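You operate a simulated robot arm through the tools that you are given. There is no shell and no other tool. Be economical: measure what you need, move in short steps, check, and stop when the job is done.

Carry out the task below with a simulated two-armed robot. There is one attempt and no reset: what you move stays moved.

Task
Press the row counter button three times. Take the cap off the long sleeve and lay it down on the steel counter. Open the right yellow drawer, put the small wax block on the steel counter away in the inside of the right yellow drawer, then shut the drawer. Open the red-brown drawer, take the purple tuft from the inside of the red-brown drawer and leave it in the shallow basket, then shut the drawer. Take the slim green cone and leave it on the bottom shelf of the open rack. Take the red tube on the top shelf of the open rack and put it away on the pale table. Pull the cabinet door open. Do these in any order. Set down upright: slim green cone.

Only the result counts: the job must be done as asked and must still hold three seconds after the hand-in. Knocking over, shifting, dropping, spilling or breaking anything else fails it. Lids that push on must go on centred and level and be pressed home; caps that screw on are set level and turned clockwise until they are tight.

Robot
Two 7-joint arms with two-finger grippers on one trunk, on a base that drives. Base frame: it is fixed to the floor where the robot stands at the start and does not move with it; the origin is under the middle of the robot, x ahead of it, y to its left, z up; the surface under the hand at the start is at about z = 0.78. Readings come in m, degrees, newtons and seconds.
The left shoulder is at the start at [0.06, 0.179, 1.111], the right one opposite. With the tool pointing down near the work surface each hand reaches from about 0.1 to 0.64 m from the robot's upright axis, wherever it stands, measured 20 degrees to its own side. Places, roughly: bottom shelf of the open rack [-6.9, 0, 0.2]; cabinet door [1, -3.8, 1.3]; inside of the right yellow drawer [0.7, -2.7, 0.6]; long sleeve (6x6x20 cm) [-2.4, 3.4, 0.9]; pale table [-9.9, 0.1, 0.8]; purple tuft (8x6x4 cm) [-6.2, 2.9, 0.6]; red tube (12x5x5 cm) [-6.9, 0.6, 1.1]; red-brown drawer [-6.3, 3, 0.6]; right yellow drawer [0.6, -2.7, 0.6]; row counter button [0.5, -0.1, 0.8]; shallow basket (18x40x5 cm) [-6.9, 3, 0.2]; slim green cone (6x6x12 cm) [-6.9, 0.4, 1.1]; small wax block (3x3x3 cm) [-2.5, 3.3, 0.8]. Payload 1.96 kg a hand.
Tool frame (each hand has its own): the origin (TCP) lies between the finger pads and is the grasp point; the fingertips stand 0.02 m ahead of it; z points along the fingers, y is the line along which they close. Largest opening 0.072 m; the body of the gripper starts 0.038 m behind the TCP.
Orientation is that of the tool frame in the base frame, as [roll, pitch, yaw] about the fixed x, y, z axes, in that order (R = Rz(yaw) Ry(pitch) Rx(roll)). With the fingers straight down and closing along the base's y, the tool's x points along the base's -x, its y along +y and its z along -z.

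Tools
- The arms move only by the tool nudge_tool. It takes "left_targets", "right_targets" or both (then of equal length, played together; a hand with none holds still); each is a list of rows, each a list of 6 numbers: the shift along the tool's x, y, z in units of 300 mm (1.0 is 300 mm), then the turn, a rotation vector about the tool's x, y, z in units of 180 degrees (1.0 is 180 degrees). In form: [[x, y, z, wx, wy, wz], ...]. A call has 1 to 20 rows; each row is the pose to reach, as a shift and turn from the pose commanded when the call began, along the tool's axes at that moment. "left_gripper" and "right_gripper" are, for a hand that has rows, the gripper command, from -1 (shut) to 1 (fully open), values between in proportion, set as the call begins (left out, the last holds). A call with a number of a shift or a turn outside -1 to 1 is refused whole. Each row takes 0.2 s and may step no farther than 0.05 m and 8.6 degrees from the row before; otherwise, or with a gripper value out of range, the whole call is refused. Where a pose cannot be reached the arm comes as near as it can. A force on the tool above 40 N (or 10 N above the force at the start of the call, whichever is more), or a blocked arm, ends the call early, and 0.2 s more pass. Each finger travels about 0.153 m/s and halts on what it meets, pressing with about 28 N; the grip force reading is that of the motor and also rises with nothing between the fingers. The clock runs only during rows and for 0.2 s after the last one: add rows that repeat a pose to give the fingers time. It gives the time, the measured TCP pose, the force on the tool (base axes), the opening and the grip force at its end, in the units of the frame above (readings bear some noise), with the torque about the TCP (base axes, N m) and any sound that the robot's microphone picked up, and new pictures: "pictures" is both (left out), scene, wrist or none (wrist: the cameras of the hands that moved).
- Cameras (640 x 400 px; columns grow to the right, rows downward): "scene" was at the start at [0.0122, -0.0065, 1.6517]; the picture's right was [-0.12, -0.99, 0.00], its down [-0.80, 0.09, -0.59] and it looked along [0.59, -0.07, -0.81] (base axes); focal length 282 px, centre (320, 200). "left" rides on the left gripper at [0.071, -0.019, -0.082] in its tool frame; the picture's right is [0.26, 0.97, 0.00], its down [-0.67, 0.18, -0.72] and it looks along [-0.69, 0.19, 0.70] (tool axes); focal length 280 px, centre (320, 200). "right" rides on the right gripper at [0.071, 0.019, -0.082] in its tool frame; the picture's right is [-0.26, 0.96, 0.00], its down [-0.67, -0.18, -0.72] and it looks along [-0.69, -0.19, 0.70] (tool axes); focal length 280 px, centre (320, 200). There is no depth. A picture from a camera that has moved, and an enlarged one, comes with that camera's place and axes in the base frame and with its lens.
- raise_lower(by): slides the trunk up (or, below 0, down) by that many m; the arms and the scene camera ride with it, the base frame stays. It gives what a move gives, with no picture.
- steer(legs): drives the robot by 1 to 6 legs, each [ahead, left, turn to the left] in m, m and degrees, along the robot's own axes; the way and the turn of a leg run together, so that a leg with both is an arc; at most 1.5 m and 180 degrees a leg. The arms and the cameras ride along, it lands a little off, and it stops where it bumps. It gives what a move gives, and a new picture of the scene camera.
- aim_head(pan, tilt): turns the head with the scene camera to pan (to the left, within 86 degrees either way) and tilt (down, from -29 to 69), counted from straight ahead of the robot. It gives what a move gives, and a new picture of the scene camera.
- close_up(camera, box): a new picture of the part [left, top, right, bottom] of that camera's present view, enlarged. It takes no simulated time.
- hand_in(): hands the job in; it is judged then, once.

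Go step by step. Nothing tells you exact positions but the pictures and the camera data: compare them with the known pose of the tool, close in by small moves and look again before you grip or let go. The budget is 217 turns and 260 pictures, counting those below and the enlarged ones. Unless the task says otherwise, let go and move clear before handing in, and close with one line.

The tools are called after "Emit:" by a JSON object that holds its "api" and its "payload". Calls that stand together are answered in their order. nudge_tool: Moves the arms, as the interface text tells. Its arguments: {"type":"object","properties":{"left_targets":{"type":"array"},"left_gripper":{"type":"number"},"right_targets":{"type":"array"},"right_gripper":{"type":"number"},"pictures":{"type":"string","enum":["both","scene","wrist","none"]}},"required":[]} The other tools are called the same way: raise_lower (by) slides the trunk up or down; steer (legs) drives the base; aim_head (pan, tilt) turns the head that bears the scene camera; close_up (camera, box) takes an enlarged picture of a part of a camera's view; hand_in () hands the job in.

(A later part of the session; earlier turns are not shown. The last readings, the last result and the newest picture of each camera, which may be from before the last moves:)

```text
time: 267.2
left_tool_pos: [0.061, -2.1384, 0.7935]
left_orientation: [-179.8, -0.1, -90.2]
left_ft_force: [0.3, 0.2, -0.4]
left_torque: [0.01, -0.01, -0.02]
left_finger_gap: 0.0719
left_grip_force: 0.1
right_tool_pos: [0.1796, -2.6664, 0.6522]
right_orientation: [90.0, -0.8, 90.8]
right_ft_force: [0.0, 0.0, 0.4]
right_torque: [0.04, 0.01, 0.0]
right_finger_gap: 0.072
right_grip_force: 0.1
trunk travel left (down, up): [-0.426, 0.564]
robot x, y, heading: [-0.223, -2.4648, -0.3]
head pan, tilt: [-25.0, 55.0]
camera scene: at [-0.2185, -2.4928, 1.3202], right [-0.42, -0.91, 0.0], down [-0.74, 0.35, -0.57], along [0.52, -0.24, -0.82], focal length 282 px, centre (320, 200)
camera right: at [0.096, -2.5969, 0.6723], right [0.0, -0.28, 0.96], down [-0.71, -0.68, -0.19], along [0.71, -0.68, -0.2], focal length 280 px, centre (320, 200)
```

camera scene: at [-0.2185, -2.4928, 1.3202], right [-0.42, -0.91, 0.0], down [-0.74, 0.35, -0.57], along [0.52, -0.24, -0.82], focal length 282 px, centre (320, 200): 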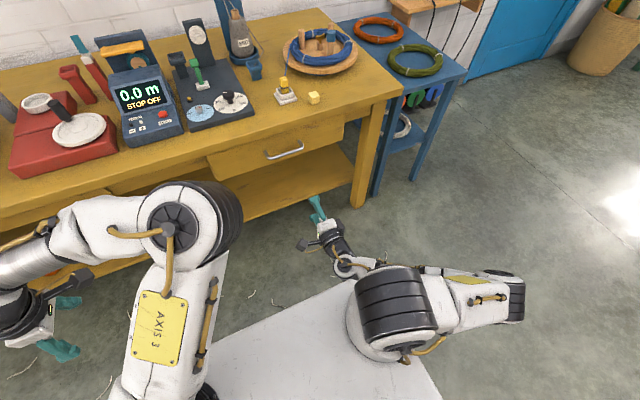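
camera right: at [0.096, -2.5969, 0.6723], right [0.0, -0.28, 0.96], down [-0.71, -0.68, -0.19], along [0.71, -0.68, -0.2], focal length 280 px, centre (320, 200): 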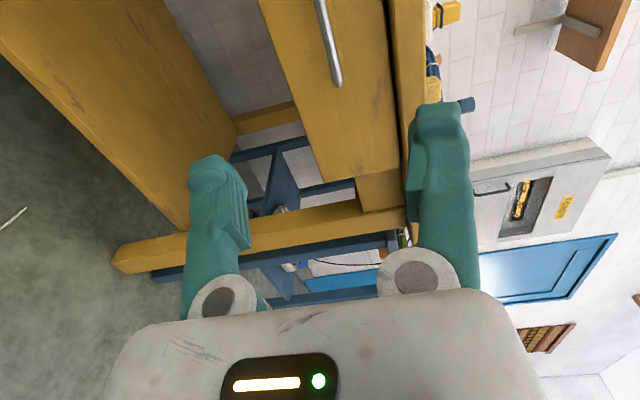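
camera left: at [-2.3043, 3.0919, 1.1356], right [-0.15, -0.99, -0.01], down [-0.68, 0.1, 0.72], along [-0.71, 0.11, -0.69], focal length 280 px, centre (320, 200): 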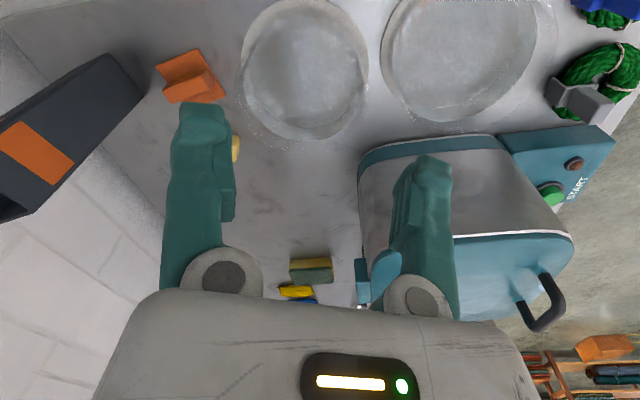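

The bar is level with the hand (z≈0.653), x≈0.425. Advancing so that the fingers straddle it.

Emit:
{"api": "nudge_tool", "payload": {"right_targets": [[0, 0, 0.13, 0, 0, 0], [0, 0, 0.27, 0, 0, 0], [0, 0, 0.4, 0, 0, 0], [0, 0, 0.53, 0, 0, 0], [0, 0, 0.66, 0, 0, 0], [0, 0, 0.73, 0, 0, 0], [0, 0, 0.77, 0, 0, 0]], "pictures": "both"}}

```text
time: 268.8
left_tool_pos: [0.0618, -2.1362, 0.7938]
left_orientation: [-179.9, -0.1, -90.2]
left_ft_force: [-0.2, 0.7, 1.4]
left_torque: [0.02, 0.01, -0.01]
left_finger_gap: 0.0723
left_grip_force: 0.1
right_tool_pos: [0.408, -2.6647, 0.6529]
right_orientation: [89.8, -0.8, 90.7]
right_ft_force: [0.3, -0.3, 0.3]
right_torque: [0.01, -0.01, -0.03]
right_finger_gap: 0.072
right_grip_force: 0.1
trunk travel left (down, up): [-0.426, 0.564]
robot x, y, heading: [-0.2214, -2.4641, -0.1]
head pan, tilt: [-25.0, 55.0]
camera scene: at [-0.2188, -2.4926, 1.3202], right [-0.42, -0.91, 0.0], down [-0.74, 0.35, -0.57], along [0.52, -0.24, -0.82], focal length 282 px, centre (320, 200)
camera right: at [0.3272, -2.5948, 0.6726], right [0.0, -0.28, 0.96], down [-0.71, -0.68, -0.19], along [0.71, -0.68, -0.2], focal length 280 px, centre (320, 200)
```

scene: 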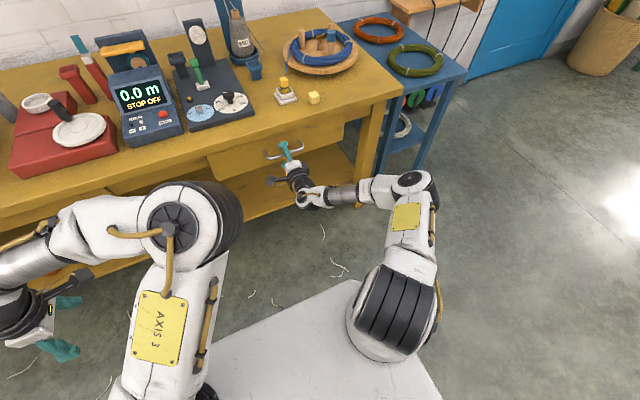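
right: 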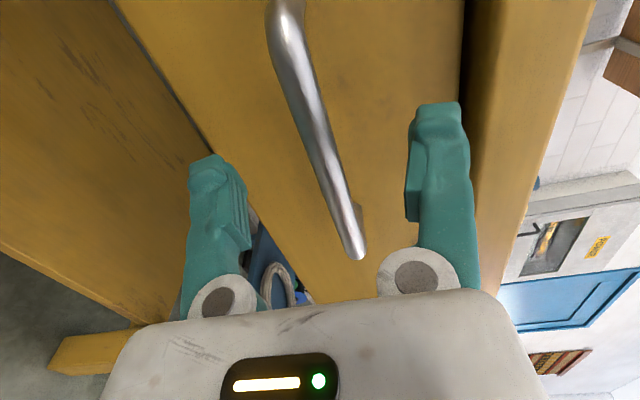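

The bar lies between the fingers (x≈0.422). Advancing 1 cm and closing.

Emit:
{"api": "nudge_tool", "payload": {"right_targets": [[0, 0, 0.03, 0, 0, 0], [0, 0, 0.03, 0, 0, 0]], "pictures": "none"}}

Emit:
{"api": "nudge_tool", "payload": {"right_targets": [[0, 0, 0, 0, 0, 0], [0, 0, 0, 0, 0, 0], [0, 0, 0, 0, 0, 0], [0, 0, 0, 0, 0, 0]], "right_gripper": -1, "pictures": "none"}}

Emit:
{"api": "nudge_tool", "payload": {"right_targets": [[0, 0, -0.05, 0, 0, 0], [0, 0, -0.1, 0, 0, 0], [0, 0, -0.2, 0, 0, 0], [0, 0, -0.3, 0, 0, 0], [0, 0, -0.4, 0, 0, 0], [0, 0, -0.5, 0, 0, 0], [0, 0, -0.6, 0, 0, 0], [0, 0, -0.65, 0, 0, 0]], "pictures": "scene"}}

```text
time: 269.4
left_tool_pos: [0.0607, -2.137, 0.7929]
left_orientation: [-179.8, -0.2, -90.1]
left_ft_force: [-0.1, -1.0, -0.3]
left_torque: [-0.02, 0.03, 0.02]
left_finger_gap: 0.0717
left_grip_force: 0.0
right_tool_pos: [0.4187, -2.662, 0.6524]
right_orientation: [89.7, -0.7, 90.6]
right_ft_force: [0.4, -0.1, -0.2]
right_torque: [0.01, 0.03, -0.03]
right_finger_gap: 0.0718
right_grip_force: 0.2
trunk travel left (down, up): [-0.426, 0.564]
robot x, y, heading: [-0.222, -2.4626, -0.1]
head pan, tilt: [-25.0, 55.0]
```

```text
time: 270.4
left_tool_pos: [0.0607, -2.1378, 0.7938]
left_orientation: [-179.7, 0.0, -90.1]
left_ft_force: [0.7, -0.1, -0.3]
left_torque: [0.03, 0.0, 0.0]
left_finger_gap: 0.0721
left_grip_force: 0.1
right_tool_pos: [0.4168, -2.6629, 0.6558]
right_orientation: [89.4, -0.7, 90.7]
right_ft_force: [1.0, -1.6, 23.9]
right_torque: [-0.29, -0.02, 0.13]
right_finger_gap: 0.0058
right_grip_force: 31.7
trunk travel left (down, up): [-0.426, 0.564]
robot x, y, heading: [-0.2232, -2.4635, -0.1]
head pan, tilt: [-25.0, 55.0]
```

```text
time: 272.2
left_tool_pos: [0.0584, -2.1369, 0.794]
left_orientation: [-179.7, -0.2, -90.1]
left_ft_force: [0.4, 0.4, -0.2]
left_torque: [-0.03, -0.02, 0.0]
left_finger_gap: 0.0721
left_grip_force: 0.1
right_tool_pos: [0.2203, -2.6613, 0.6569]
right_orientation: [89.5, -0.8, 90.8]
right_ft_force: [-0.9, -7.4, 28.6]
right_torque: [-0.25, -0.04, -0.16]
right_finger_gap: 0.0061
right_grip_force: 31.6
trunk travel left (down, up): [-0.426, 0.564]
robot x, y, heading: [-0.2176, -2.4633, -0.0]
head pan, tilt: [-25.0, 55.0]
camera scene: at [-0.2217, -2.4923, 1.3204], right [-0.42, -0.91, 0.0], down [-0.74, 0.35, -0.58], along [0.52, -0.24, -0.82], focal length 282 px, centre (320, 200)
```

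scene: 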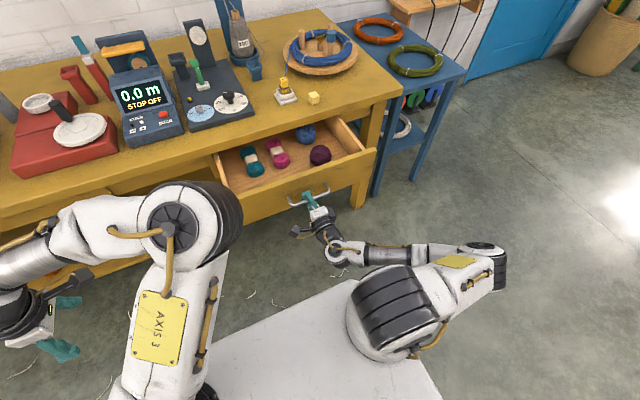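

The drawer is open ~20 cm with yarn balls inside. Releasing the handle, backing off, raising the trunk and turning the hand back down.

Emit:
{"api": "nudge_tool", "payload": {"right_targets": [[0, 0, 0, 0, 0, 0], [0, 0, 0, 0, 0, 0], [0, 0, 0, 0, 0, 0], [0, 0, -0.1, 0, 0, 0], [0, 0, -0.22, 0, 0, 0], [0, 0, -0.35, 0, 0, 0]], "right_gripper": 1, "pictures": "none"}}

Emit:
{"api": "raise_lower", "payload": {"by": 0.28}}

Emit:
{"api": "nudge_tool", "payload": {"right_targets": [[0, 0, 0, 0.0257, 0.0257, -0.0257], [0, 0, 0, 0.0514, 0.0514, -0.0514], [0, 0, 0, 0.077, 0.077, -0.077], [0, 0, 0, 0.1027, 0.1027, -0.1027], [0, 0, 0, 0.1283, 0.1283, -0.1283], [0, 0, 0, 0.154, 0.154, -0.154], [0, 0, 0, 0.1797, 0.1797, -0.1797], [0, 0, 0, 0.2053, 0.2053, -0.2053], [0, 0, 0, 0.231, 0.231, -0.231], [0, 0, 0, 0.2567, 0.2567, -0.2567], [0, 0, 0, 0.2823, 0.2823, -0.2823], [0, 0, 0, 0.308, 0.308, -0.308], [0, 0, 0, 0.3337, 0.3337, -0.3337], [0, 0, 0, 0.3593, 0.3593, -0.3593], [0, 0, 0, 0.385, 0.385, -0.385]], "pictures": "scene"}}

```text
time: 273.6
left_tool_pos: [0.0614, -2.139, 0.793]
left_orientation: [-179.8, -0.1, -90.1]
left_ft_force: [0.6, 0.0, 0.3]
left_torque: [-0.01, 0.0, -0.03]
left_finger_gap: 0.0722
left_grip_force: 0.0
right_tool_pos: [0.1149, -2.6676, 0.6536]
right_orientation: [89.8, -0.7, 90.7]
right_ft_force: [-0.3, -0.5, -0.4]
right_torque: [0.0, -0.03, -0.01]
right_finger_gap: 0.0719
right_grip_force: 0.0
trunk travel left (down, up): [-0.426, 0.564]
robot x, y, heading: [-0.2201, -2.4674, -0.1]
head pan, tilt: [-25.0, 55.0]
```

```text
time: 276.4
left_tool_pos: [0.061, -2.1383, 1.0727]
left_orientation: [-179.8, -0.1, -90.1]
left_ft_force: [0.0, 0.0, -0.3]
left_torque: [0.02, 0.04, 0.0]
left_finger_gap: 0.072
left_grip_force: 0.0
right_tool_pos: [0.1143, -2.667, 0.9342]
right_orientation: [89.9, -0.7, 90.7]
right_ft_force: [0.4, 0.2, 0.1]
right_torque: [-0.04, -0.01, -0.01]
right_finger_gap: 0.0721
right_grip_force: 0.0
trunk travel left (down, up): [-0.706, 0.284]
robot x, y, heading: [-0.2239, -2.4624, -0.1]
head pan, tilt: [-25.0, 55.0]
```

```text
time: 279.6
left_tool_pos: [0.062, -2.138, 1.0724]
left_orientation: [-179.8, -0.1, -90.1]
left_ft_force: [0.4, 0.6, -0.3]
left_torque: [0.0, 0.03, -0.01]
left_finger_gap: 0.0719
left_grip_force: 0.0
right_tool_pos: [0.113, -2.6669, 0.9339]
right_orientation: [179.3, 0.1, -179.2]
right_ft_force: [-1.0, 0.1, 0.4]
right_torque: [-0.02, 0.0, 0.01]
right_finger_gap: 0.072
right_grip_force: 0.1
right hand out of reach, approached as far as the arm can: row 2, 3, 4, 5, 6, 7, 8, 9, 10, 11
trunk travel left (down, up): [-0.706, 0.284]
robot x, y, heading: [-0.2238, -2.4659, -0.4]
head pan, tilt: [-25.0, 55.0]
camera scene: at [-0.2182, -2.4927, 1.6002], right [-0.42, -0.91, 0.0], down [-0.74, 0.35, -0.57], along [0.52, -0.24, -0.82], focal length 282 px, centre (320, 200)
```

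scene: 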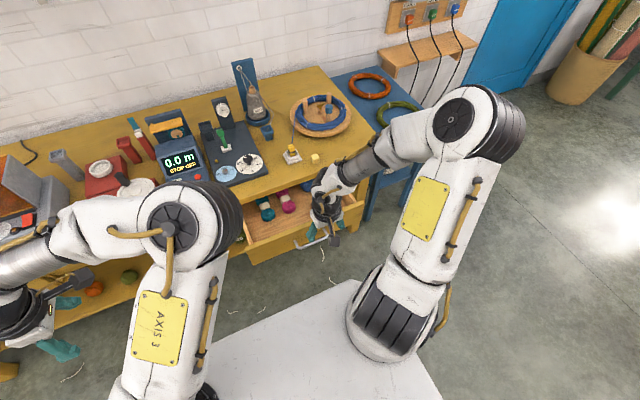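

The hand is vertical again. Moving the base nearer (the platform passes below the open drawer) to fetch the wax.

Emit:
{"api": "steer", "payload": {"legs": [[0.16, -0.1, 0]]}}

Emit:
{"api": "nudge_tool", "payload": {"right_targets": [[-0.13, -0.03, 0, 0, 0, 0], [-0.26, -0.06, 0.0, 0, 0, 0], [-0.39, -0.09, 0.0, 0, 0, 0], [-0.52, -0.12, 0.05, 0, 0, 0], [-0.65, -0.14, 0.12, 0, 0, 0]], "pictures": "wrist"}}

```text
time: 281.2
left_tool_pos: [0.221, -2.2391, 1.0725]
left_orientation: [-179.8, 0.0, -90.4]
left_ft_force: [1.1, 0.2, -0.1]
left_torque: [0.01, 0.01, 0.01]
left_finger_gap: 0.0719
left_grip_force: 0.0
right_tool_pos: [0.2729, -2.7682, 0.9346]
right_orientation: [179.2, 0.2, -179.4]
right_ft_force: [0.9, -0.2, -0.1]
right_torque: [0.0, 0.0, 0.02]
right_finger_gap: 0.0719
right_grip_force: 0.0
trunk travel left (down, up): [-0.706, 0.284]
robot x, y, heading: [-0.0627, -2.5648, -0.1]
head pan, tilt: [-25.0, 55.0]
camera scene: at [-0.059, -2.5925, 1.6002], right [-0.43, -0.9, 0.0], down [-0.74, 0.35, -0.57], along [0.52, -0.24, -0.82], focal length 282 px, centre (320, 200)
```

scene: 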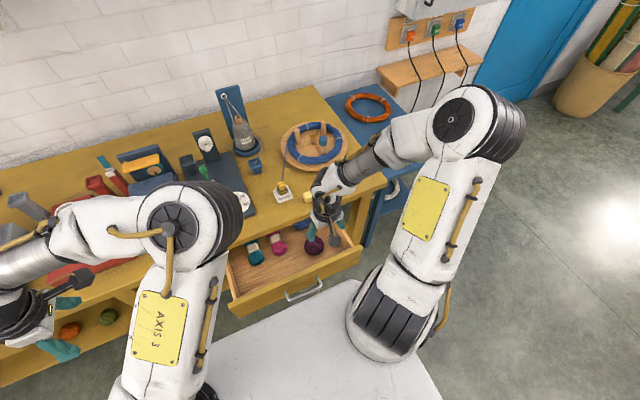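

```text
time: 282.4
left_tool_pos: [0.2225, -2.2373, 1.0718]
left_orientation: [-179.9, -0.1, -90.4]
left_ft_force: [0.1, -0.2, -0.3]
left_torque: [0.01, 0.03, -0.05]
left_finger_gap: 0.0717
left_grip_force: 0.0
right_tool_pos: [0.4711, -2.8077, 0.8956]
right_orientation: [179.3, 0.0, -179.3]
right_ft_force: [0.1, -0.1, -0.7]
right_torque: [0.03, 0.02, 0.03]
right_finger_gap: 0.0723
right_grip_force: 0.0
trunk travel left (down, up): [-0.706, 0.284]
robot x, y, heading: [-0.0665, -2.5645, -0.1]
head pan, tilt: [-25.0, 55.0]
camera right: at [0.4003, -2.7911, 0.977], right [0.25, 0.97, 0.01], down [0.68, -0.18, 0.71], along [0.69, -0.17, -0.7], focal length 280 px, centre (320, 200)
```

right: 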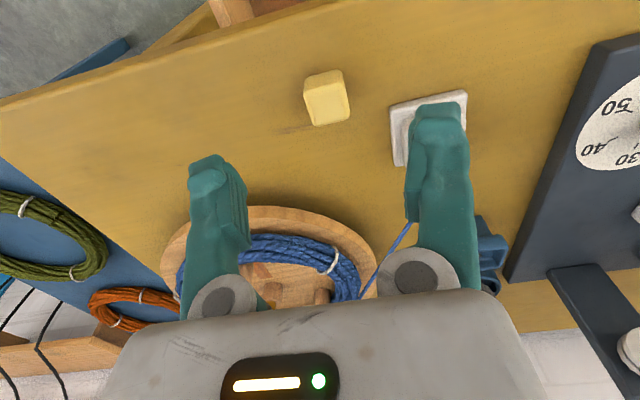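

Wax at [0.492, -2.807]. Descending and gripping.

Emit:
{"api": "nudge_tool", "payload": {"right_targets": [[-0.035, 0, 0.1, 0, 0, 0], [-0.07, 0, 0.22, 0, 0, 0], [-0.07, 0, 0.32, 0, 0, 0], [-0.07, 0, 0.372, 0, 0, 0], [-0.07, 0, 0.372, 0, 0, 0]], "pictures": "none"}}

Emit:
{"api": "nudge_tool", "payload": {"right_targets": [[0, 0, 0, 0, 0, 0], [0, 0, 0, 0, 0, 0], [0, 0, 0, 0, 0, 0], [0, 0, -0.1, 0, 0, 0], [0, 0, -0.25, 0, 0, 0], [0, 0, -0.4, 0, 0, 0]], "right_gripper": -1, "pictures": "none"}}

Emit:
{"api": "close_up", "payload": {"camera": "scene", "box": [200, 180, 400, 305]}}

```text
time: 283.6
left_tool_pos: [0.2211, -2.2374, 1.0734]
left_orientation: [-179.8, -0.1, -90.3]
left_ft_force: [-0.3, -0.8, 0.4]
left_torque: [0.0, -0.03, -0.02]
left_finger_gap: 0.072
left_grip_force: 0.1
right_tool_pos: [0.4883, -2.8041, 0.7857]
right_orientation: [179.2, 0.0, -179.4]
right_ft_force: [0.3, 0.5, 0.7]
right_torque: [0.0, 0.0, 0.04]
right_finger_gap: 0.0719
right_grip_force: 0.2
trunk travel left (down, up): [-0.706, 0.284]
robot x, y, heading: [-0.0627, -2.5644, -0.4]
head pan, tilt: [-25.0, 55.0]
```

```text
time: 285.0
left_tool_pos: [0.2216, -2.2374, 1.0728]
left_orientation: [-179.7, 0.0, -90.2]
left_ft_force: [-0.4, -0.2, -0.5]
left_torque: [0.03, -0.01, -0.01]
left_finger_gap: 0.072
left_grip_force: 0.0
right_tool_pos: [0.4878, -2.8064, 0.9062]
right_orientation: [179.3, 0.1, -179.5]
right_ft_force: [0.2, -0.1, 0.0]
right_torque: [0.02, -0.03, 0.02]
right_finger_gap: 0.0284
right_grip_force: 27.9
trunk travel left (down, up): [-0.706, 0.284]
robot x, y, heading: [-0.0667, -2.5655, -0.3]
head pan, tilt: [-25.0, 55.0]
```

```text
3.20 times, centred on (300, 242) of scene
camera zoom: at [-0.0603, -2.5921, 1.6001], right [-0.43, -0.9, 0.0], down [-0.74, 0.35, -0.57], along [0.52, -0.24, -0.82], focal length 903 px, centre (384, 64)
```

zoom: 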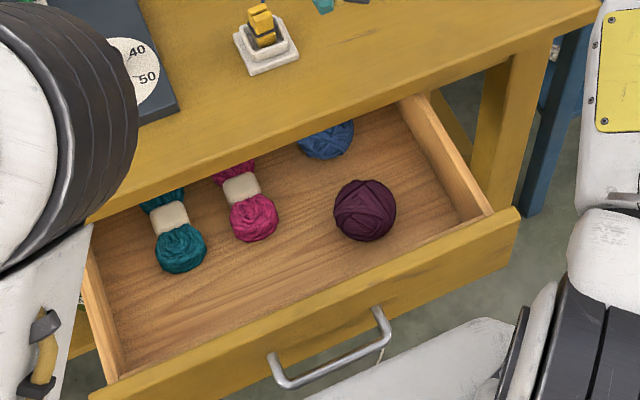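

Wax regripped. There's a free patch in the drawer near [0.352, -2.68]; moving above it with the hand turned 90° so the camera clears the drawer front.

Emit:
{"api": "nudge_tool", "payload": {"right_targets": [[0.05, 0.03, 0, 0, 0, -0.045], [0.1, 0.07, 0, 0, 0, -0.091], [0.15, 0.12, 0, 0, 0, -0.136], [0.2, 0.17, 0, 0, 0, -0.182], [0.25, 0.22, 0, 0, 0, -0.227], [0.3, 0.27, 0, 0, 0, -0.273], [0.35, 0.31, 0, 0, 0, -0.318], [0.4, 0.35, 0, 0, 0, -0.364], [0.43, 0.39, 0.05, 0, 0, -0.409], [0.453, 0.42, 0.15, 0, 0, -0.455], [0.453, 0.42, 0.28, 0, 0, -0.5], [0.453, 0.42, 0.4, 0, 0, -0.5], [0.453, 0.42, 0.52, 0, 0, -0.5]], "pictures": "both"}}

```text
time: 287.8
left_tool_pos: [0.2224, -2.2382, 1.0731]
left_orientation: [-179.8, -0.2, -90.3]
left_ft_force: [-0.3, -0.9, -0.5]
left_torque: [0.0, 0.01, 0.0]
left_finger_gap: 0.0722
left_grip_force: 0.0
right_tool_pos: [0.3146, -2.6566, 0.7409]
right_orientation: [-178.4, -3.5, -103.2]
right_ft_force: [-0.4, 0.5, -0.7]
right_torque: [0.02, -0.02, -0.01]
right_finger_gap: 0.0283
right_grip_force: 27.8
right hand out of reach, approached as far as the arm can: row 5, 6, 7, 8, 9, 10, 11, 12, 13
trunk travel left (down, up): [-0.706, 0.284]
robot x, y, heading: [-0.063, -2.5615, -0.2]
head pan, tilt: [-25.0, 55.0]
camera scene: at [-0.0592, -2.5927, 1.6002], right [-0.43, -0.9, 0.0], down [-0.74, 0.35, -0.57], along [0.52, -0.24, -0.82], focal length 282 px, centre (320, 200)
camera right: at [0.2787, -2.7169, 0.8266], right [-0.88, 0.47, -0.04], down [0.32, 0.66, 0.68], along [0.35, 0.58, -0.73], focal length 280 px, centre (320, 200)
```

scene: 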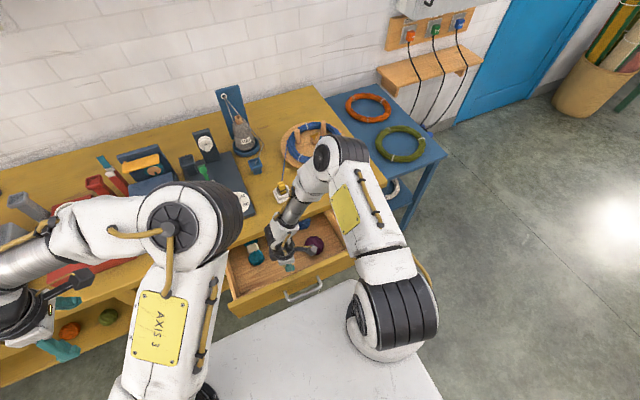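
right: 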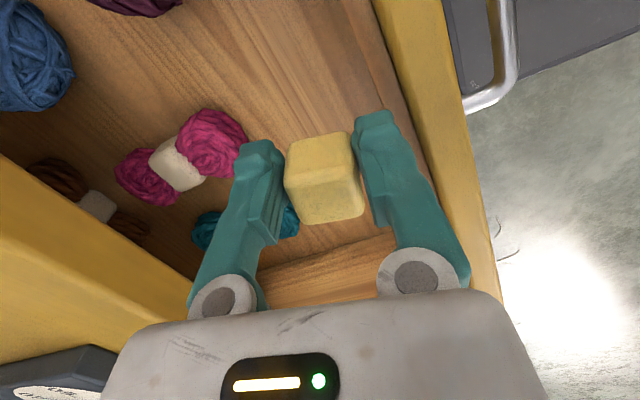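

A bit too close to the body; raising, backing the base 12 cm, then moving in again.

Emit:
{"api": "nudge_tool", "payload": {"right_targets": [[0, 0, -0.1, 0, 0, 0], [0, 0, -0.2, 0, 0, 0], [0, 0, -0.3, 0, 0, 0]], "pictures": "none"}}

Emit:
{"api": "steer", "payload": {"legs": [[-0.15, 0, 0]]}}

```text
time: 288.6
left_tool_pos: [0.2218, -2.238, 1.0718]
left_orientation: [-179.8, -0.2, -90.3]
left_ft_force: [0.2, 0.7, 0.1]
left_torque: [0.01, -0.02, 0.01]
left_finger_gap: 0.0719
left_grip_force: 0.1
right_tool_pos: [0.3126, -2.6556, 0.7728]
right_orientation: [-178.2, -3.6, -103.3]
right_ft_force: [-0.5, 0.4, 0.0]
right_torque: [-0.01, 0.01, -0.01]
right_finger_gap: 0.0284
right_grip_force: 28.1
right hand out of reach, approached as far as the arm can: row 1, 2, 3
trunk travel left (down, up): [-0.706, 0.284]
robot x, y, heading: [-0.0658, -2.5699, -0.3]
head pan, tilt: [-25.0, 55.0]
```

```text
time: 290.0
left_tool_pos: [0.0653, -2.238, 1.0728]
left_orientation: [-179.8, -0.2, -90.2]
left_ft_force: [-0.8, -0.6, 0.2]
left_torque: [0.02, 0.03, -0.03]
left_finger_gap: 0.0718
left_grip_force: 0.0
right_tool_pos: [0.1576, -2.6541, 0.7726]
right_orientation: [-178.2, -3.6, -103.4]
right_ft_force: [0.6, 0.6, -0.3]
right_torque: [0.0, 0.01, 0.01]
right_finger_gap: 0.0282
right_grip_force: 27.4
trunk travel left (down, up): [-0.706, 0.284]
robot x, y, heading: [-0.2216, -2.5633, -0.3]
head pan, tilt: [-25.0, 55.0]
camera scene: at [-0.2153, -2.5916, 1.6002], right [-0.43, -0.91, 0.0], down [-0.74, 0.35, -0.57], along [0.52, -0.24, -0.82], focal length 282 px, centre (320, 200)
```

scene: 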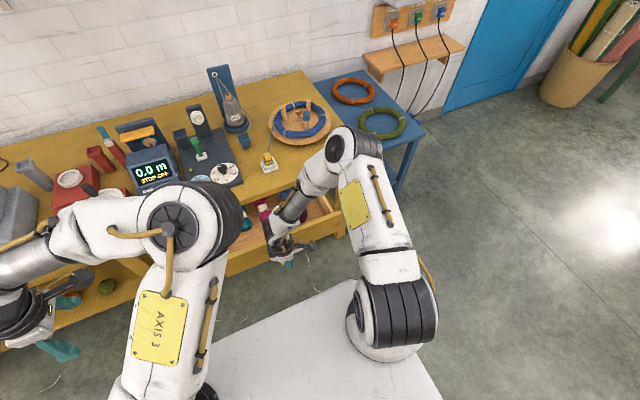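

Emit:
{"api": "nudge_tool", "payload": {"right_targets": [[-0.01, -0.13, -0.02, 0, -0.005, -0.015], [-0.03, -0.26, -0.02, 0, -0.01, -0.03], [-0.04, -0.39, -0.02, 0, -0.015, -0.045], [-0.05, -0.52, 0, 0, -0.02, -0.06], [-0.066, -0.65, 0.05, 0, -0.02, -0.074], [-0.066, -0.65, 0.15, 0, -0.02, -0.074], [-0.066, -0.65, 0.25, 0, -0.02, -0.074]], "pictures": "both"}}

```text
time: 291.6
left_tool_pos: [0.066, -2.2373, 1.0735]
left_orientation: [-179.8, -0.1, -90.1]
left_ft_force: [0.1, -1.4, -1.0]
left_torque: [-0.01, 0.03, 0.01]
left_finger_gap: 0.0719
left_grip_force: 0.1
right_tool_pos: [0.158, -2.6542, 0.7725]
right_orientation: [-178.2, -3.7, -103.4]
right_ft_force: [0.1, -0.8, 0.0]
right_torque: [-0.01, 0.0, 0.0]
right_finger_gap: 0.0286
right_grip_force: 28.2
right hand out of reach, approached as far as the arm can: row 1, 2, 3, 4, 5, 6, 7
trunk travel left (down, up): [-0.706, 0.284]
robot x, y, heading: [-0.2179, -2.5648, -0.3]
head pan, tilt: [-25.0, 55.0]
camera scene: at [-0.2149, -2.5916, 1.6002], right [-0.43, -0.9, 0.0], down [-0.74, 0.35, -0.57], along [0.52, -0.24, -0.82], focal length 282 px, centre (320, 200)
camera right: at [0.1213, -2.7138, 0.8572], right [-0.88, 0.48, -0.05], down [0.32, 0.66, 0.68], along [0.35, 0.58, -0.73], focal length 280 px, centre (320, 200)
```

scene: 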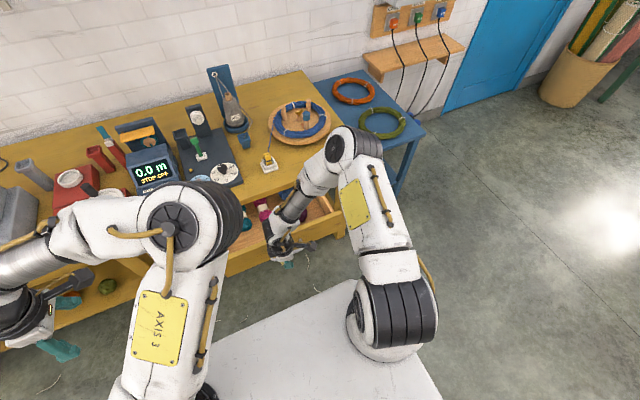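
right: 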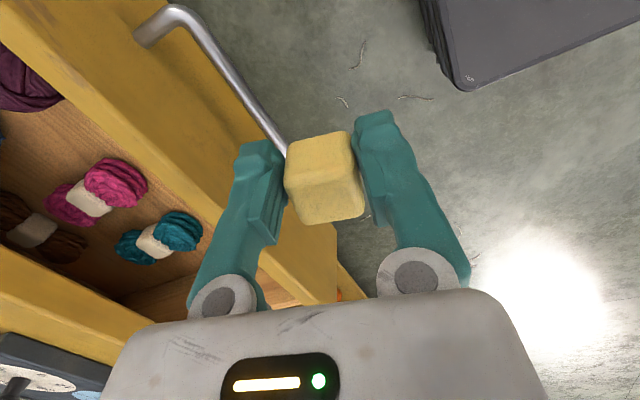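

Stuck at a joint limit with this yaw; turning the hand back toward neutral.

Emit:
{"api": "nudge_tool", "payload": {"right_targets": [[0.0, 0, 0, 0, 0, 0.045], [0.0, 0, -0.0, 0, 0, 0.09], [0, 0, -0.05, 0, 0, 0.135], [0, 0, -0.1, 0, 0, 0.18], [0, 0, -0.15, 0, 0, 0.225], [0, 0, -0.2, 0, 0, 0.27], [0, 0, -0.2, 0, 0, 0.315], [0, 0, -0.2, 0, 0, 0.36], [0, 0, -0.2, 0, 0, 0.405], [0, 0, -0.2, 0, 0, 0.426], [0, 0, -0.2, 0, 0, 0.426]], "pictures": "none"}}

```text
time: 294.0
left_tool_pos: [0.0663, -2.237, 1.074]
left_orientation: [-179.8, -0.1, -90.3]
left_ft_force: [-0.4, 0.1, -0.1]
left_torque: [0.0, -0.01, 0.0]
left_finger_gap: 0.0718
left_grip_force: 0.1
right_tool_pos: [0.1515, -2.649, 0.8374]
right_orientation: [-176.1, 0.9, -179.9]
right_ft_force: [-0.6, 0.7, -0.4]
right_torque: [0.02, -0.01, 0.03]
right_finger_gap: 0.0284
right_grip_force: 27.5
trunk travel left (down, up): [-0.706, 0.284]
robot x, y, heading: [-0.218, -2.5605, -0.1]
head pan, tilt: [-25.0, 55.0]
```

Emit:
{"api": "steer", "payload": {"legs": [[0.1, 0, 0]]}}

Emit:
{"api": "nudge_tool", "payload": {"right_targets": [[-0.1, -0.04, 0, -0.007, 0, 0], [-0.2, -0.08, 0, -0.014, 0, 0], [-0.3, -0.12, 0, -0.0217, 0, 0], [-0.43, -0.17, 0.05, -0.0217, 0, 0], [-0.43, -0.17, 0.15, -0.0217, 0, 0], [-0.43, -0.17, 0.28, -0.0217, 0, 0], [-0.43, -0.17, 0.39, -0.0217, 0, 0]], "pictures": "wrist"}}

Emit:
{"api": "close_up", "payload": {"camera": "scene", "box": [200, 180, 400, 305]}}

```text
time: 295.1
left_tool_pos: [0.168, -2.2373, 1.0722]
left_orientation: [-179.8, -0.1, -90.0]
left_ft_force: [0.6, 0.5, -0.4]
left_torque: [-0.02, 0.0, -0.01]
left_finger_gap: 0.0721
left_grip_force: 0.1
right_tool_pos: [0.2539, -2.6475, 0.8358]
right_orientation: [-176.1, 0.9, -179.8]
right_ft_force: [-0.3, 0.0, 0.2]
right_torque: [-0.01, 0.01, 0.03]
right_finger_gap: 0.0286
right_grip_force: 27.3
trunk travel left (down, up): [-0.706, 0.284]
robot x, y, heading: [-0.1145, -2.5628, -0.5]
head pan, tilt: [-25.0, 55.0]
camera scene: at [-0.1111, -2.5918, 1.6002], right [-0.42, -0.91, 0.0], down [-0.74, 0.35, -0.57], along [0.52, -0.24, -0.82], focal length 282 px, centre (320, 200)
```

scene: 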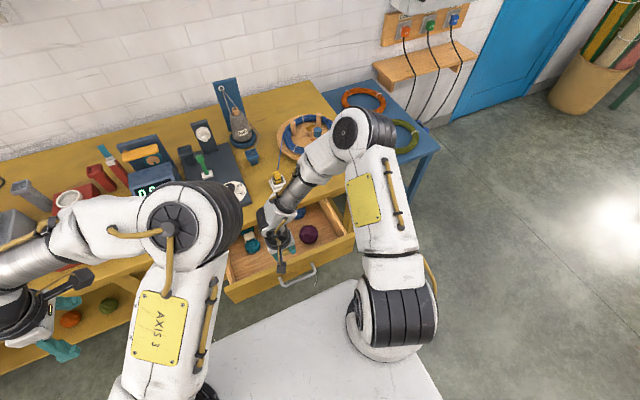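

```text
time: 296.7
left_tool_pos: [0.1699, -2.2377, 1.0723]
left_orientation: [-179.7, 0.0, -90.1]
left_ft_force: [0.2, 0.3, 0.9]
left_torque: [0.03, -0.03, 0.01]
left_finger_gap: 0.0719
left_grip_force: 0.0
right_tool_pos: [0.3867, -2.7078, 0.7223]
right_orientation: [179.9, 0.9, -179.9]
right_ft_force: [-0.3, -0.5, 0.2]
right_torque: [0.0, 0.03, 0.06]
right_finger_gap: 0.0282
right_grip_force: 27.6
trunk travel left (down, up): [-0.706, 0.284]
robot x, y, heading: [-0.1169, -2.5617, -0.2]
head pan, tilt: [-25.0, 55.0]
camera right: at [0.3145, -2.6891, 0.803], right [0.26, 0.97, 0.0], down [0.66, -0.18, 0.73], along [0.7, -0.19, -0.69], focal length 280 px, centre (320, 200)
```

right: 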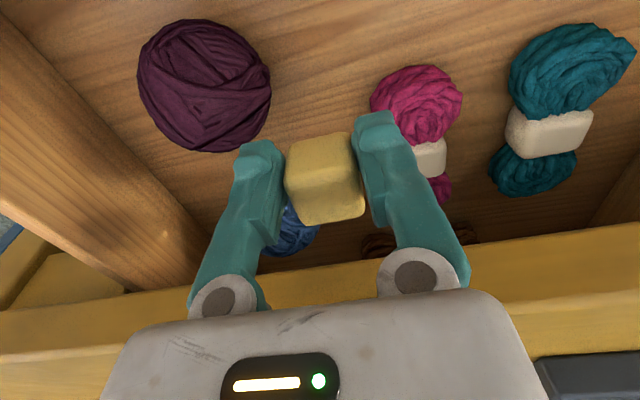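

```text
3.20 times, centred on (300, 242) of scene
camera zoom: at [-0.1109, -2.592, 1.6002], right [-0.42, -0.91, 0.0], down [-0.74, 0.35, -0.57], along [0.52, -0.24, -0.82], focal length 903 px, centre (384, 64)
```

zoom: 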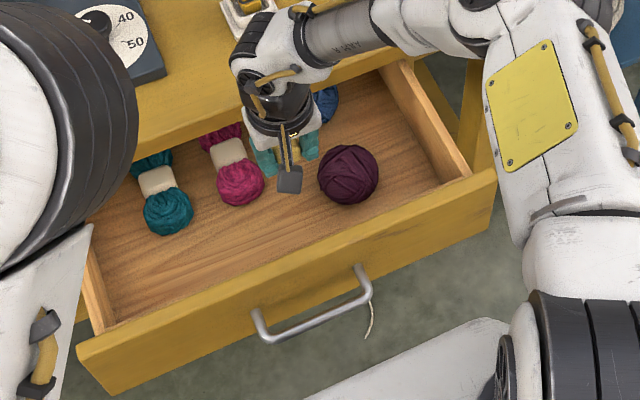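

Well aligned between the yarn balls. Shifting slightly forward and lowering to the drawer bottom.

Emit:
{"api": "nudge_tool", "payload": {"right_targets": [[0.04, 0.01, 0.05, 0, 0, 0], [0.04, 0.01, 0.15, 0, 0, 0], [0.04, 0.01, 0.22, 0, 0, 0], [0.04, 0.01, 0.26, 0, 0, 0], [0.04, 0.01, 0.28, 0, 0, 0], [0.04, 0.01, 0.3, 0, 0, 0], [0.04, 0.01, 0.315, 0, 0, 0], [0.04, 0.01, 0.33, 0, 0, 0], [0.04, 0.01, 0.345, 0, 0, 0], [0.04, 0.01, 0.36, 0, 0, 0], [0.04, 0.01, 0.375, 0, 0, 0]], "pictures": "wrist"}}

```text
time: 298.4
left_tool_pos: [0.1676, -2.2379, 1.0733]
left_orientation: [-179.7, -0.1, -90.2]
left_ft_force: [0.6, -0.5, -0.1]
left_torque: [0.05, -0.02, 0.02]
left_finger_gap: 0.0719
left_grip_force: 0.1
right_tool_pos: [0.3762, -2.7026, 0.6357]
right_orientation: [179.8, 1.2, 180.0]
right_ft_force: [-0.2, -0.2, 28.7]
right_torque: [0.31, 1.4, 0.07]
right_finger_gap: 0.0282
right_grip_force: 27.9
trunk travel left (down, up): [-0.706, 0.284]
robot x, y, heading: [-0.1174, -2.5634, -0.2]
head pan, tilt: [-25.0, 55.0]
stopped in row 8 (right hand): the force on the tool passed its limit at 50 N (the readings are from after the stop); the commanded pose is now the measured one
camera right: at [0.3043, -2.6843, 0.715], right [0.26, 0.97, 0.0], down [0.66, -0.18, 0.73], along [0.7, -0.19, -0.68], focal length 280 px, centre (320, 200)
```

right: 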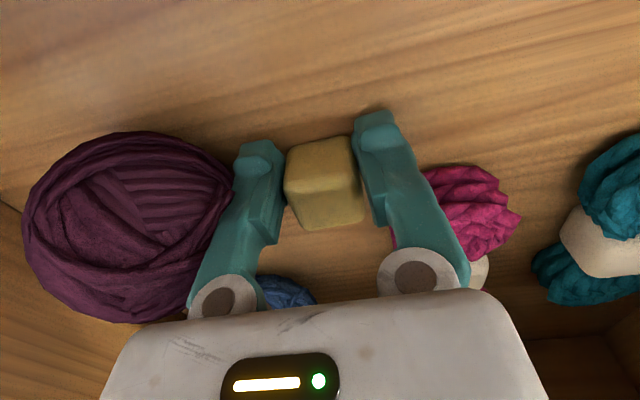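

Emit:
{"api": "close_up", "payload": {"camera": "scene", "box": [230, 200, 358, 280]}}

```text
5.00 times, centred on (294, 240) of scene
camera zoom: at [-0.1138, -2.5912, 1.6005], right [-0.42, -0.91, 0.0], down [-0.74, 0.35, -0.57], along [0.52, -0.24, -0.82], focal length 1410 px, centre (450, 0)
```

zoom: 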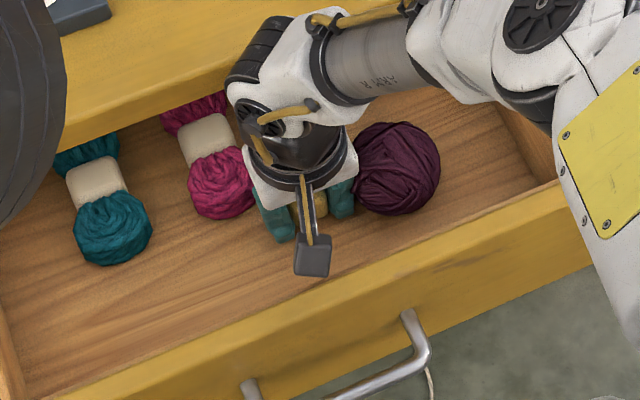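

Contact torque suggests the camera block grazes the drawer front. Shifting 12 mm inward and trying again gently.

Emit:
{"api": "nudge_tool", "payload": {"right_targets": [[0, 0, -0.03, 0, 0, 0], [-0.04, 0, -0.03, 0, 0, 0], [-0.04, 0, 0.0, 0, 0, 0], [-0.04, 0, 0.015, 0, 0, 0], [-0.04, 0, 0.03, 0, 0, 0], [-0.04, 0, 0.045, 0, 0, 0]], "pictures": "none"}}

```text
time: 299.5
left_tool_pos: [0.1667, -2.2357, 1.0743]
left_orientation: [-179.6, -0.1, -90.1]
left_ft_force: [0.7, 1.2, 0.4]
left_torque: [0.0, 0.01, -0.01]
left_finger_gap: 0.0723
left_grip_force: 0.1
right_tool_pos: [0.3895, -2.7041, 0.6312]
right_orientation: [180.0, 1.5, -180.0]
right_ft_force: [-0.3, 2.0, 31.0]
right_torque: [-0.02, 0.17, 0.15]
right_finger_gap: 0.0284
right_grip_force: 28.3
trunk travel left (down, up): [-0.706, 0.284]
robot x, y, heading: [-0.118, -2.5652, 0.0]
head pan, tilt: [-25.0, 55.0]
stopped in row 5 (right hand): the force on the tool passed its limit at 47 N (the readings are from after the stop); the commanded pose is now the measured one
```

Now a clean contact on the drawer bottom. Releasing with a small opening and lifting out.

Emit:
{"api": "nudge_tool", "payload": {"right_targets": [[0, 0, -0.01, 0, 0, 0], [0, 0, -0.01, 0, 0, 0], [0, 0, -0.06, 0, 0, 0], [0, 0, -0.15, 0, 0, 0], [0, 0, -0.3, 0, 0, 0], [0, 0, -0.45, 0, 0, 0], [0, 0, -0.6, 0, 0, 0]], "right_gripper": 0.2, "pictures": "wrist"}}

```text
time: 301.1
left_tool_pos: [0.1677, -2.2367, 1.0724]
left_orientation: [-179.8, 0.0, -90.1]
left_ft_force: [-0.5, 0.3, -0.1]
left_torque: [0.02, -0.01, 0.02]
left_finger_gap: 0.072
left_grip_force: 0.2
right_tool_pos: [0.3871, -2.7008, 0.8122]
right_orientation: [-180.0, 1.2, 180.0]
right_ft_force: [0.1, 0.4, -0.6]
right_torque: [0.02, 0.01, -0.01]
right_finger_gap: 0.043
right_grip_force: 0.0
trunk travel left (down, up): [-0.706, 0.284]
robot x, y, heading: [-0.1184, -2.5629, -0.2]
head pan, tilt: [-25.0, 55.0]
camera right: at [0.3137, -2.6821, 0.8904], right [0.26, 0.96, 0.0], down [0.66, -0.18, 0.73], along [0.71, -0.19, -0.68], focal length 280 px, centre (320, 200)
```

right: 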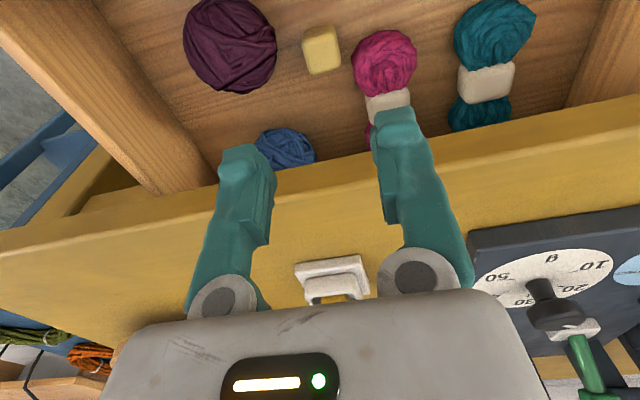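

The wax is inside the drawer. Backing up, closing the fingers and lowering the hand in front of the handle to push it shut.

Emit:
{"api": "steer", "payload": {"legs": [[-0.22, 0, 0]]}}

Emit:
{"api": "nudge_tool", "payload": {"right_targets": [[0.05, 0.04, 0, 0, 0, 0], [0.1, 0.1, 0, 0, 0, 0], [0.1, 0.12, 0.12, 0, 0, 0], [0.1, 0.12, 0.26, 0, 0, 0], [0.1, 0.12, 0.4, 0, 0, 0], [0.1, 0.12, 0.5, 0, 0, 0]], "right_gripper": -1, "pictures": "both"}}

```text
time: 302.8
left_tool_pos: [-0.0487, -2.2368, 1.0737]
left_orientation: [-179.8, -0.1, -90.1]
left_ft_force: [0.1, 0.4, 1.1]
left_torque: [-0.02, -0.01, 0.03]
left_finger_gap: 0.0719
left_grip_force: 0.1
right_tool_pos: [0.1693, -2.7001, 0.8106]
right_orientation: [-180.0, 1.3, 180.0]
right_ft_force: [-0.3, -0.9, -0.5]
right_torque: [0.01, 0.0, 0.03]
right_finger_gap: 0.0434
right_grip_force: 0.2
trunk travel left (down, up): [-0.706, 0.284]
robot x, y, heading: [-0.3296, -2.5646, -0.3]
head pan, tilt: [-25.0, 55.0]
camera scene: at [-0.3289, -2.5916, 1.6002], right [-0.42, -0.91, 0.0], down [-0.74, 0.35, -0.57], along [0.52, -0.24, -0.82], focal length 282 px, centre (320, 200)
```

scene: 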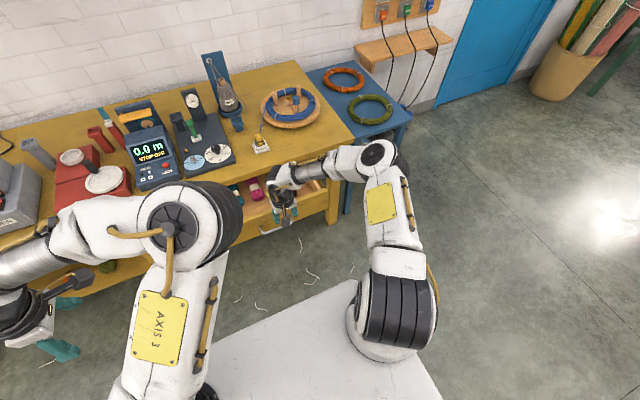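

```text
time: 304.2
left_tool_pos: [-0.049, -2.2356, 1.0737]
left_orientation: [-179.8, -0.1, -90.1]
left_ft_force: [-0.6, 0.3, -0.5]
left_torque: [0.04, 0.02, -0.02]
left_finger_gap: 0.0721
left_grip_force: 0.3
right_tool_pos: [0.1439, -2.6635, 0.6594]
right_orientation: [-180.0, 1.3, -179.9]
right_ft_force: [0.1, 0.0, 0.0]
right_torque: [0.03, 0.0, -0.01]
right_finger_gap: 0.0
right_grip_force: 28.0
trunk travel left (down, up): [-0.706, 0.284]
robot x, y, heading: [-0.3323, -2.5668, -0.1]
head pan, tilt: [-25.0, 55.0]
camera scene: at [-0.3281, -2.5916, 1.6002], right [-0.42, -0.91, 0.0], down [-0.74, 0.35, -0.57], along [0.52, -0.24, -0.82], focal length 282 px, centre (320, 200)
camera right: at [0.071, -2.6446, 0.7388], right [0.26, 0.97, 0.01], down [0.66, -0.18, 0.73], along [0.71, -0.19, -0.68], focal length 280 px, centre (320, 200)
```

scene: 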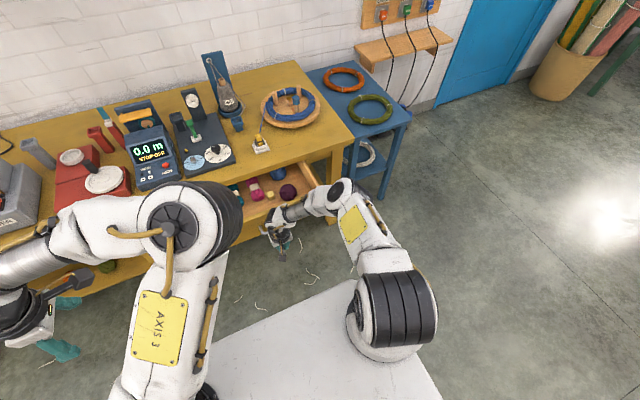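
right: 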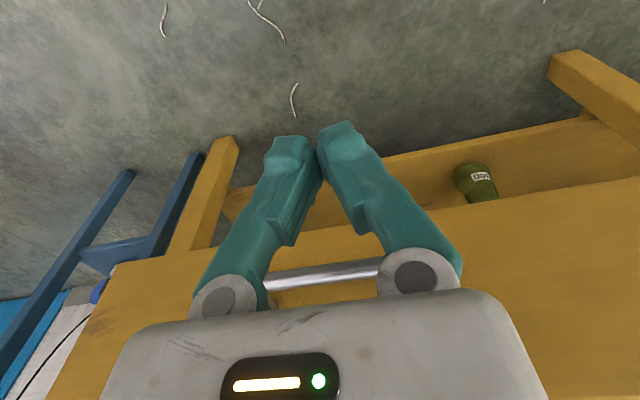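

Tilting the hand forward 45° so the wrist stays clear of the table edge, then pushing the drawer shut by driving ahead.

Emit:
{"api": "nudge_tool", "payload": {"right_targets": [[0.03, 0, 0, 0, -0.045, 0], [0.05, 0, 0, 0, -0.09, 0], [0.05, 0, 0, 0, -0.135, 0], [0.05, 0, 0, 0, -0.18, 0], [0.05, 0, 0, 0, -0.225, 0], [0.05, 0, 0, 0, -0.25, 0]], "pictures": "none"}}

Emit:
{"api": "steer", "payload": {"legs": [[0.26, 0, 0]]}}

```text
time: 305.6
left_tool_pos: [-0.048, -2.2352, 1.0733]
left_orientation: [-179.8, -0.1, -90.1]
left_ft_force: [-0.2, 0.3, -0.9]
left_torque: [0.01, 0.03, 0.03]
left_finger_gap: 0.072
left_grip_force: 0.0
right_tool_pos: [0.1289, -2.662, 0.6598]
right_orientation: [179.9, 46.3, -180.0]
right_ft_force: [0.4, 0.4, -1.5]
right_torque: [0.02, 0.02, -0.02]
right_finger_gap: 0.0004
right_grip_force: 27.8
trunk travel left (down, up): [-0.706, 0.284]
robot x, y, heading: [-0.329, -2.5592, -0.3]
head pan, tilt: [-25.0, 55.0]
```

```text
time: 307.4
left_tool_pos: [0.2052, -2.2345, 1.0731]
left_orientation: [-179.8, -0.1, -89.8]
left_ft_force: [-0.1, 0.2, 0.9]
left_torque: [0.0, 0.0, -0.01]
left_finger_gap: 0.0721
left_grip_force: 0.0
right_tool_pos: [0.3832, -2.6608, 0.6582]
right_orientation: [-179.9, 46.2, -179.7]
right_ft_force: [0.1, -0.3, -0.6]
right_torque: [0.02, 0.0, 0.01]
right_finger_gap: 0.0002
right_grip_force: 29.3
trunk travel left (down, up): [-0.706, 0.284]
robot x, y, heading: [-0.0757, -2.5656, 0.4]
head pan, tilt: [-25.0, 55.0]
camera scene: at [-0.0732, -2.5911, 1.6002], right [-0.42, -0.91, 0.0], down [-0.74, 0.34, -0.57], along [0.52, -0.24, -0.82], focal length 282 px, centre (320, 200)
```

scene: 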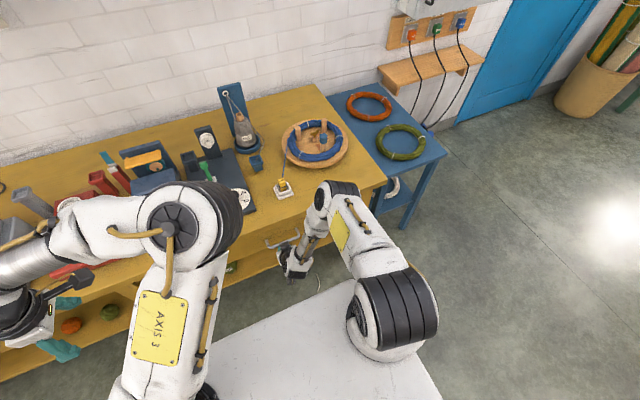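

Emit:
{"api": "nudge_tool", "payload": {"right_targets": [[-0.023, 0, 0.024, 0, 0, 0], [-0.046, 0, 0.048, 0, 0, 0], [-0.069, 0, 0.072, 0, 0, 0], [-0.092, 0, 0.096, 0, 0, 0], [-0.115, 0, 0.12, 0, 0, 0]], "pictures": "none"}}

Emit:
{"api": "close_up", "payload": {"camera": "scene", "box": [200, 180, 400, 305]}}

```text
time: 308.1
left_tool_pos: [0.2038, -2.2355, 1.0735]
left_orientation: [-179.8, -0.1, -89.8]
left_ft_force: [-0.2, 0.3, 0.0]
left_torque: [-0.01, 0.03, 0.01]
left_finger_gap: 0.0719
left_grip_force: 0.1
right_tool_pos: [0.3951, -2.6594, 0.6558]
right_orientation: [180.0, 45.1, -179.6]
right_ft_force: [-12.9, -2.3, 2.5]
right_torque: [0.04, 0.3, 0.12]
right_finger_gap: 0.0
right_grip_force: 29.6
trunk travel left (down, up): [-0.706, 0.284]
robot x, y, heading: [-0.0781, -2.566, -0.2]
head pan, tilt: [-25.0, 55.0]
stopped in row 3 (right hand): the force on the tool passed its limit at 48 N (the readings are from after the stop); the commanded pose is now the measured one
```

```text
3.20 times, centred on (300, 242) of scene
camera zoom: at [-0.075, -2.591, 1.6003], right [-0.42, -0.91, 0.0], down [-0.74, 0.34, -0.57], along [0.52, -0.24, -0.82], focal length 903 px, centre (384, 64)
```

zoom: 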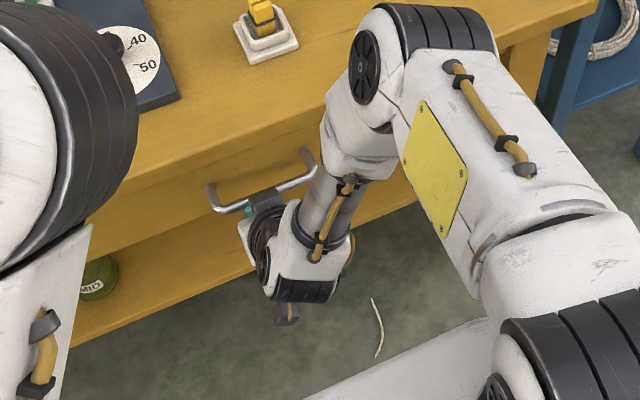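

The drawer is shut. Retracting, backing off, then heading for the cabinet (handle estimated at [0.965, -3.58, 1.18], hinge on the right).

Emit:
{"api": "nudge_tool", "payload": {"right_targets": [[0.08, 0, -0.08, 0, 0, 0], [0.16, 0, -0.16, 0, 0, 0], [0.23, 0, -0.24, 0, 0, 0]], "pictures": "none"}}

Emit:
{"api": "steer", "payload": {"legs": [[-0.5, 0, 0], [0, -1.1, 0]]}}

Emit:
{"api": "raise_lower", "payload": {"by": 0.2}}

Emit:
{"api": "aim_head", "payload": {"pan": 0, "tilt": 25}}

```text
time: 308.9
left_tool_pos: [0.204, -2.236, 1.0724]
left_orientation: [-179.8, -0.1, -89.8]
left_ft_force: [0.6, 0.1, -0.3]
left_torque: [0.04, 0.02, 0.02]
left_finger_gap: 0.0722
left_grip_force: 0.0
right_tool_pos: [0.3006, -2.6605, 0.6569]
right_orientation: [179.8, 45.3, -179.6]
right_ft_force: [0.1, -0.7, 0.4]
right_torque: [0.02, -0.03, 0.02]
right_finger_gap: 0.0002
right_grip_force: 29.2
trunk travel left (down, up): [-0.706, 0.284]
robot x, y, heading: [-0.079, -2.5605, 0.2]
head pan, tilt: [-25.0, 55.0]
```

```text
time: 317.1
left_tool_pos: [-0.277, -3.3353, 1.0728]
left_orientation: [-179.8, -0.1, -88.0]
left_ft_force: [-0.1, -0.3, 0.1]
left_torque: [0.02, -0.01, 0.02]
left_finger_gap: 0.072
left_grip_force: 0.0
right_tool_pos: [-0.1644, -3.758, 0.655]
right_orientation: [179.9, 45.2, -177.9]
right_ft_force: [0.8, 0.7, 0.8]
right_torque: [0.01, -0.03, 0.0]
right_finger_gap: 0.0002
right_grip_force: 29.4
trunk travel left (down, up): [-0.706, 0.284]
robot x, y, heading: [-0.5499, -3.6706, 1.7]
head pan, tilt: [-25.0, 55.0]
camera scene: at [-0.5425, -3.7013, 1.6002], right [-0.39, -0.92, 0.0], down [-0.75, 0.32, -0.57], along [0.53, -0.22, -0.82], focal length 282 px, centre (320, 200)
```

scene: 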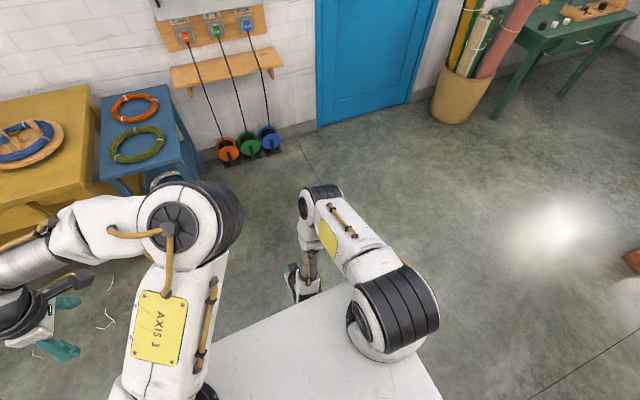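

```text
time: 319.2
left_tool_pos: [-0.2743, -3.3354, 1.2734]
left_orientation: [-179.8, -0.1, -88.1]
left_ft_force: [0.2, -0.7, 0.0]
left_torque: [0.03, 0.0, 0.05]
left_finger_gap: 0.0723
left_grip_force: 0.0
right_tool_pos: [-0.1653, -3.7579, 0.8543]
right_orientation: [179.9, 45.2, -177.9]
right_ft_force: [0.4, 0.0, -0.4]
right_torque: [0.01, 0.0, 0.01]
right_finger_gap: 0.0
right_grip_force: 30.2
trunk travel left (down, up): [-0.906, 0.084]
robot x, y, heading: [-0.5477, -3.6698, 2.5]
head pan, tilt: [-25.0, 55.0]
```

```text
time: 320.2
left_tool_pos: [-0.2742, -3.3366, 1.2732]
left_orientation: [-179.8, -0.1, -88.1]
left_ft_force: [-0.3, 0.6, -0.4]
left_torque: [0.01, -0.02, -0.01]
left_finger_gap: 0.0722
left_grip_force: 0.0
right_tool_pos: [-0.1657, -3.7578, 0.8557]
right_orientation: [179.8, 45.3, -177.9]
right_ft_force: [-0.1, 0.5, -0.3]
right_torque: [-0.01, -0.01, 0.01]
right_finger_gap: 0.0003
right_grip_force: 29.8
trunk travel left (down, up): [-0.906, 0.084]
robot x, y, heading: [-0.5498, -3.672, 2.0]
head pan, tilt: [0.0, 25.0]
camera scene: at [-0.5168, -3.6699, 1.8441], right [0.03, -1.0, 0.0], down [-0.42, -0.01, -0.91], along [0.91, 0.03, -0.42], focal length 282 px, centre (320, 200)
```

scene: 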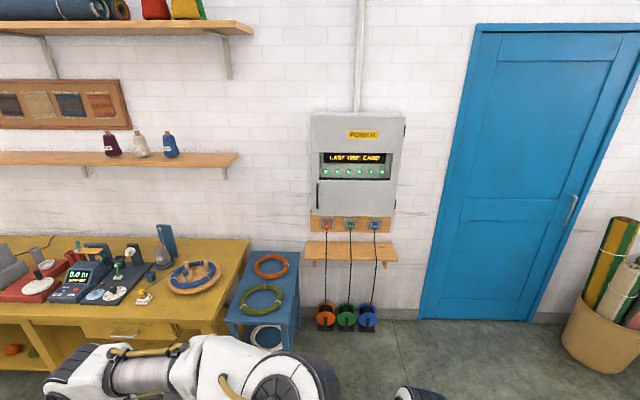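

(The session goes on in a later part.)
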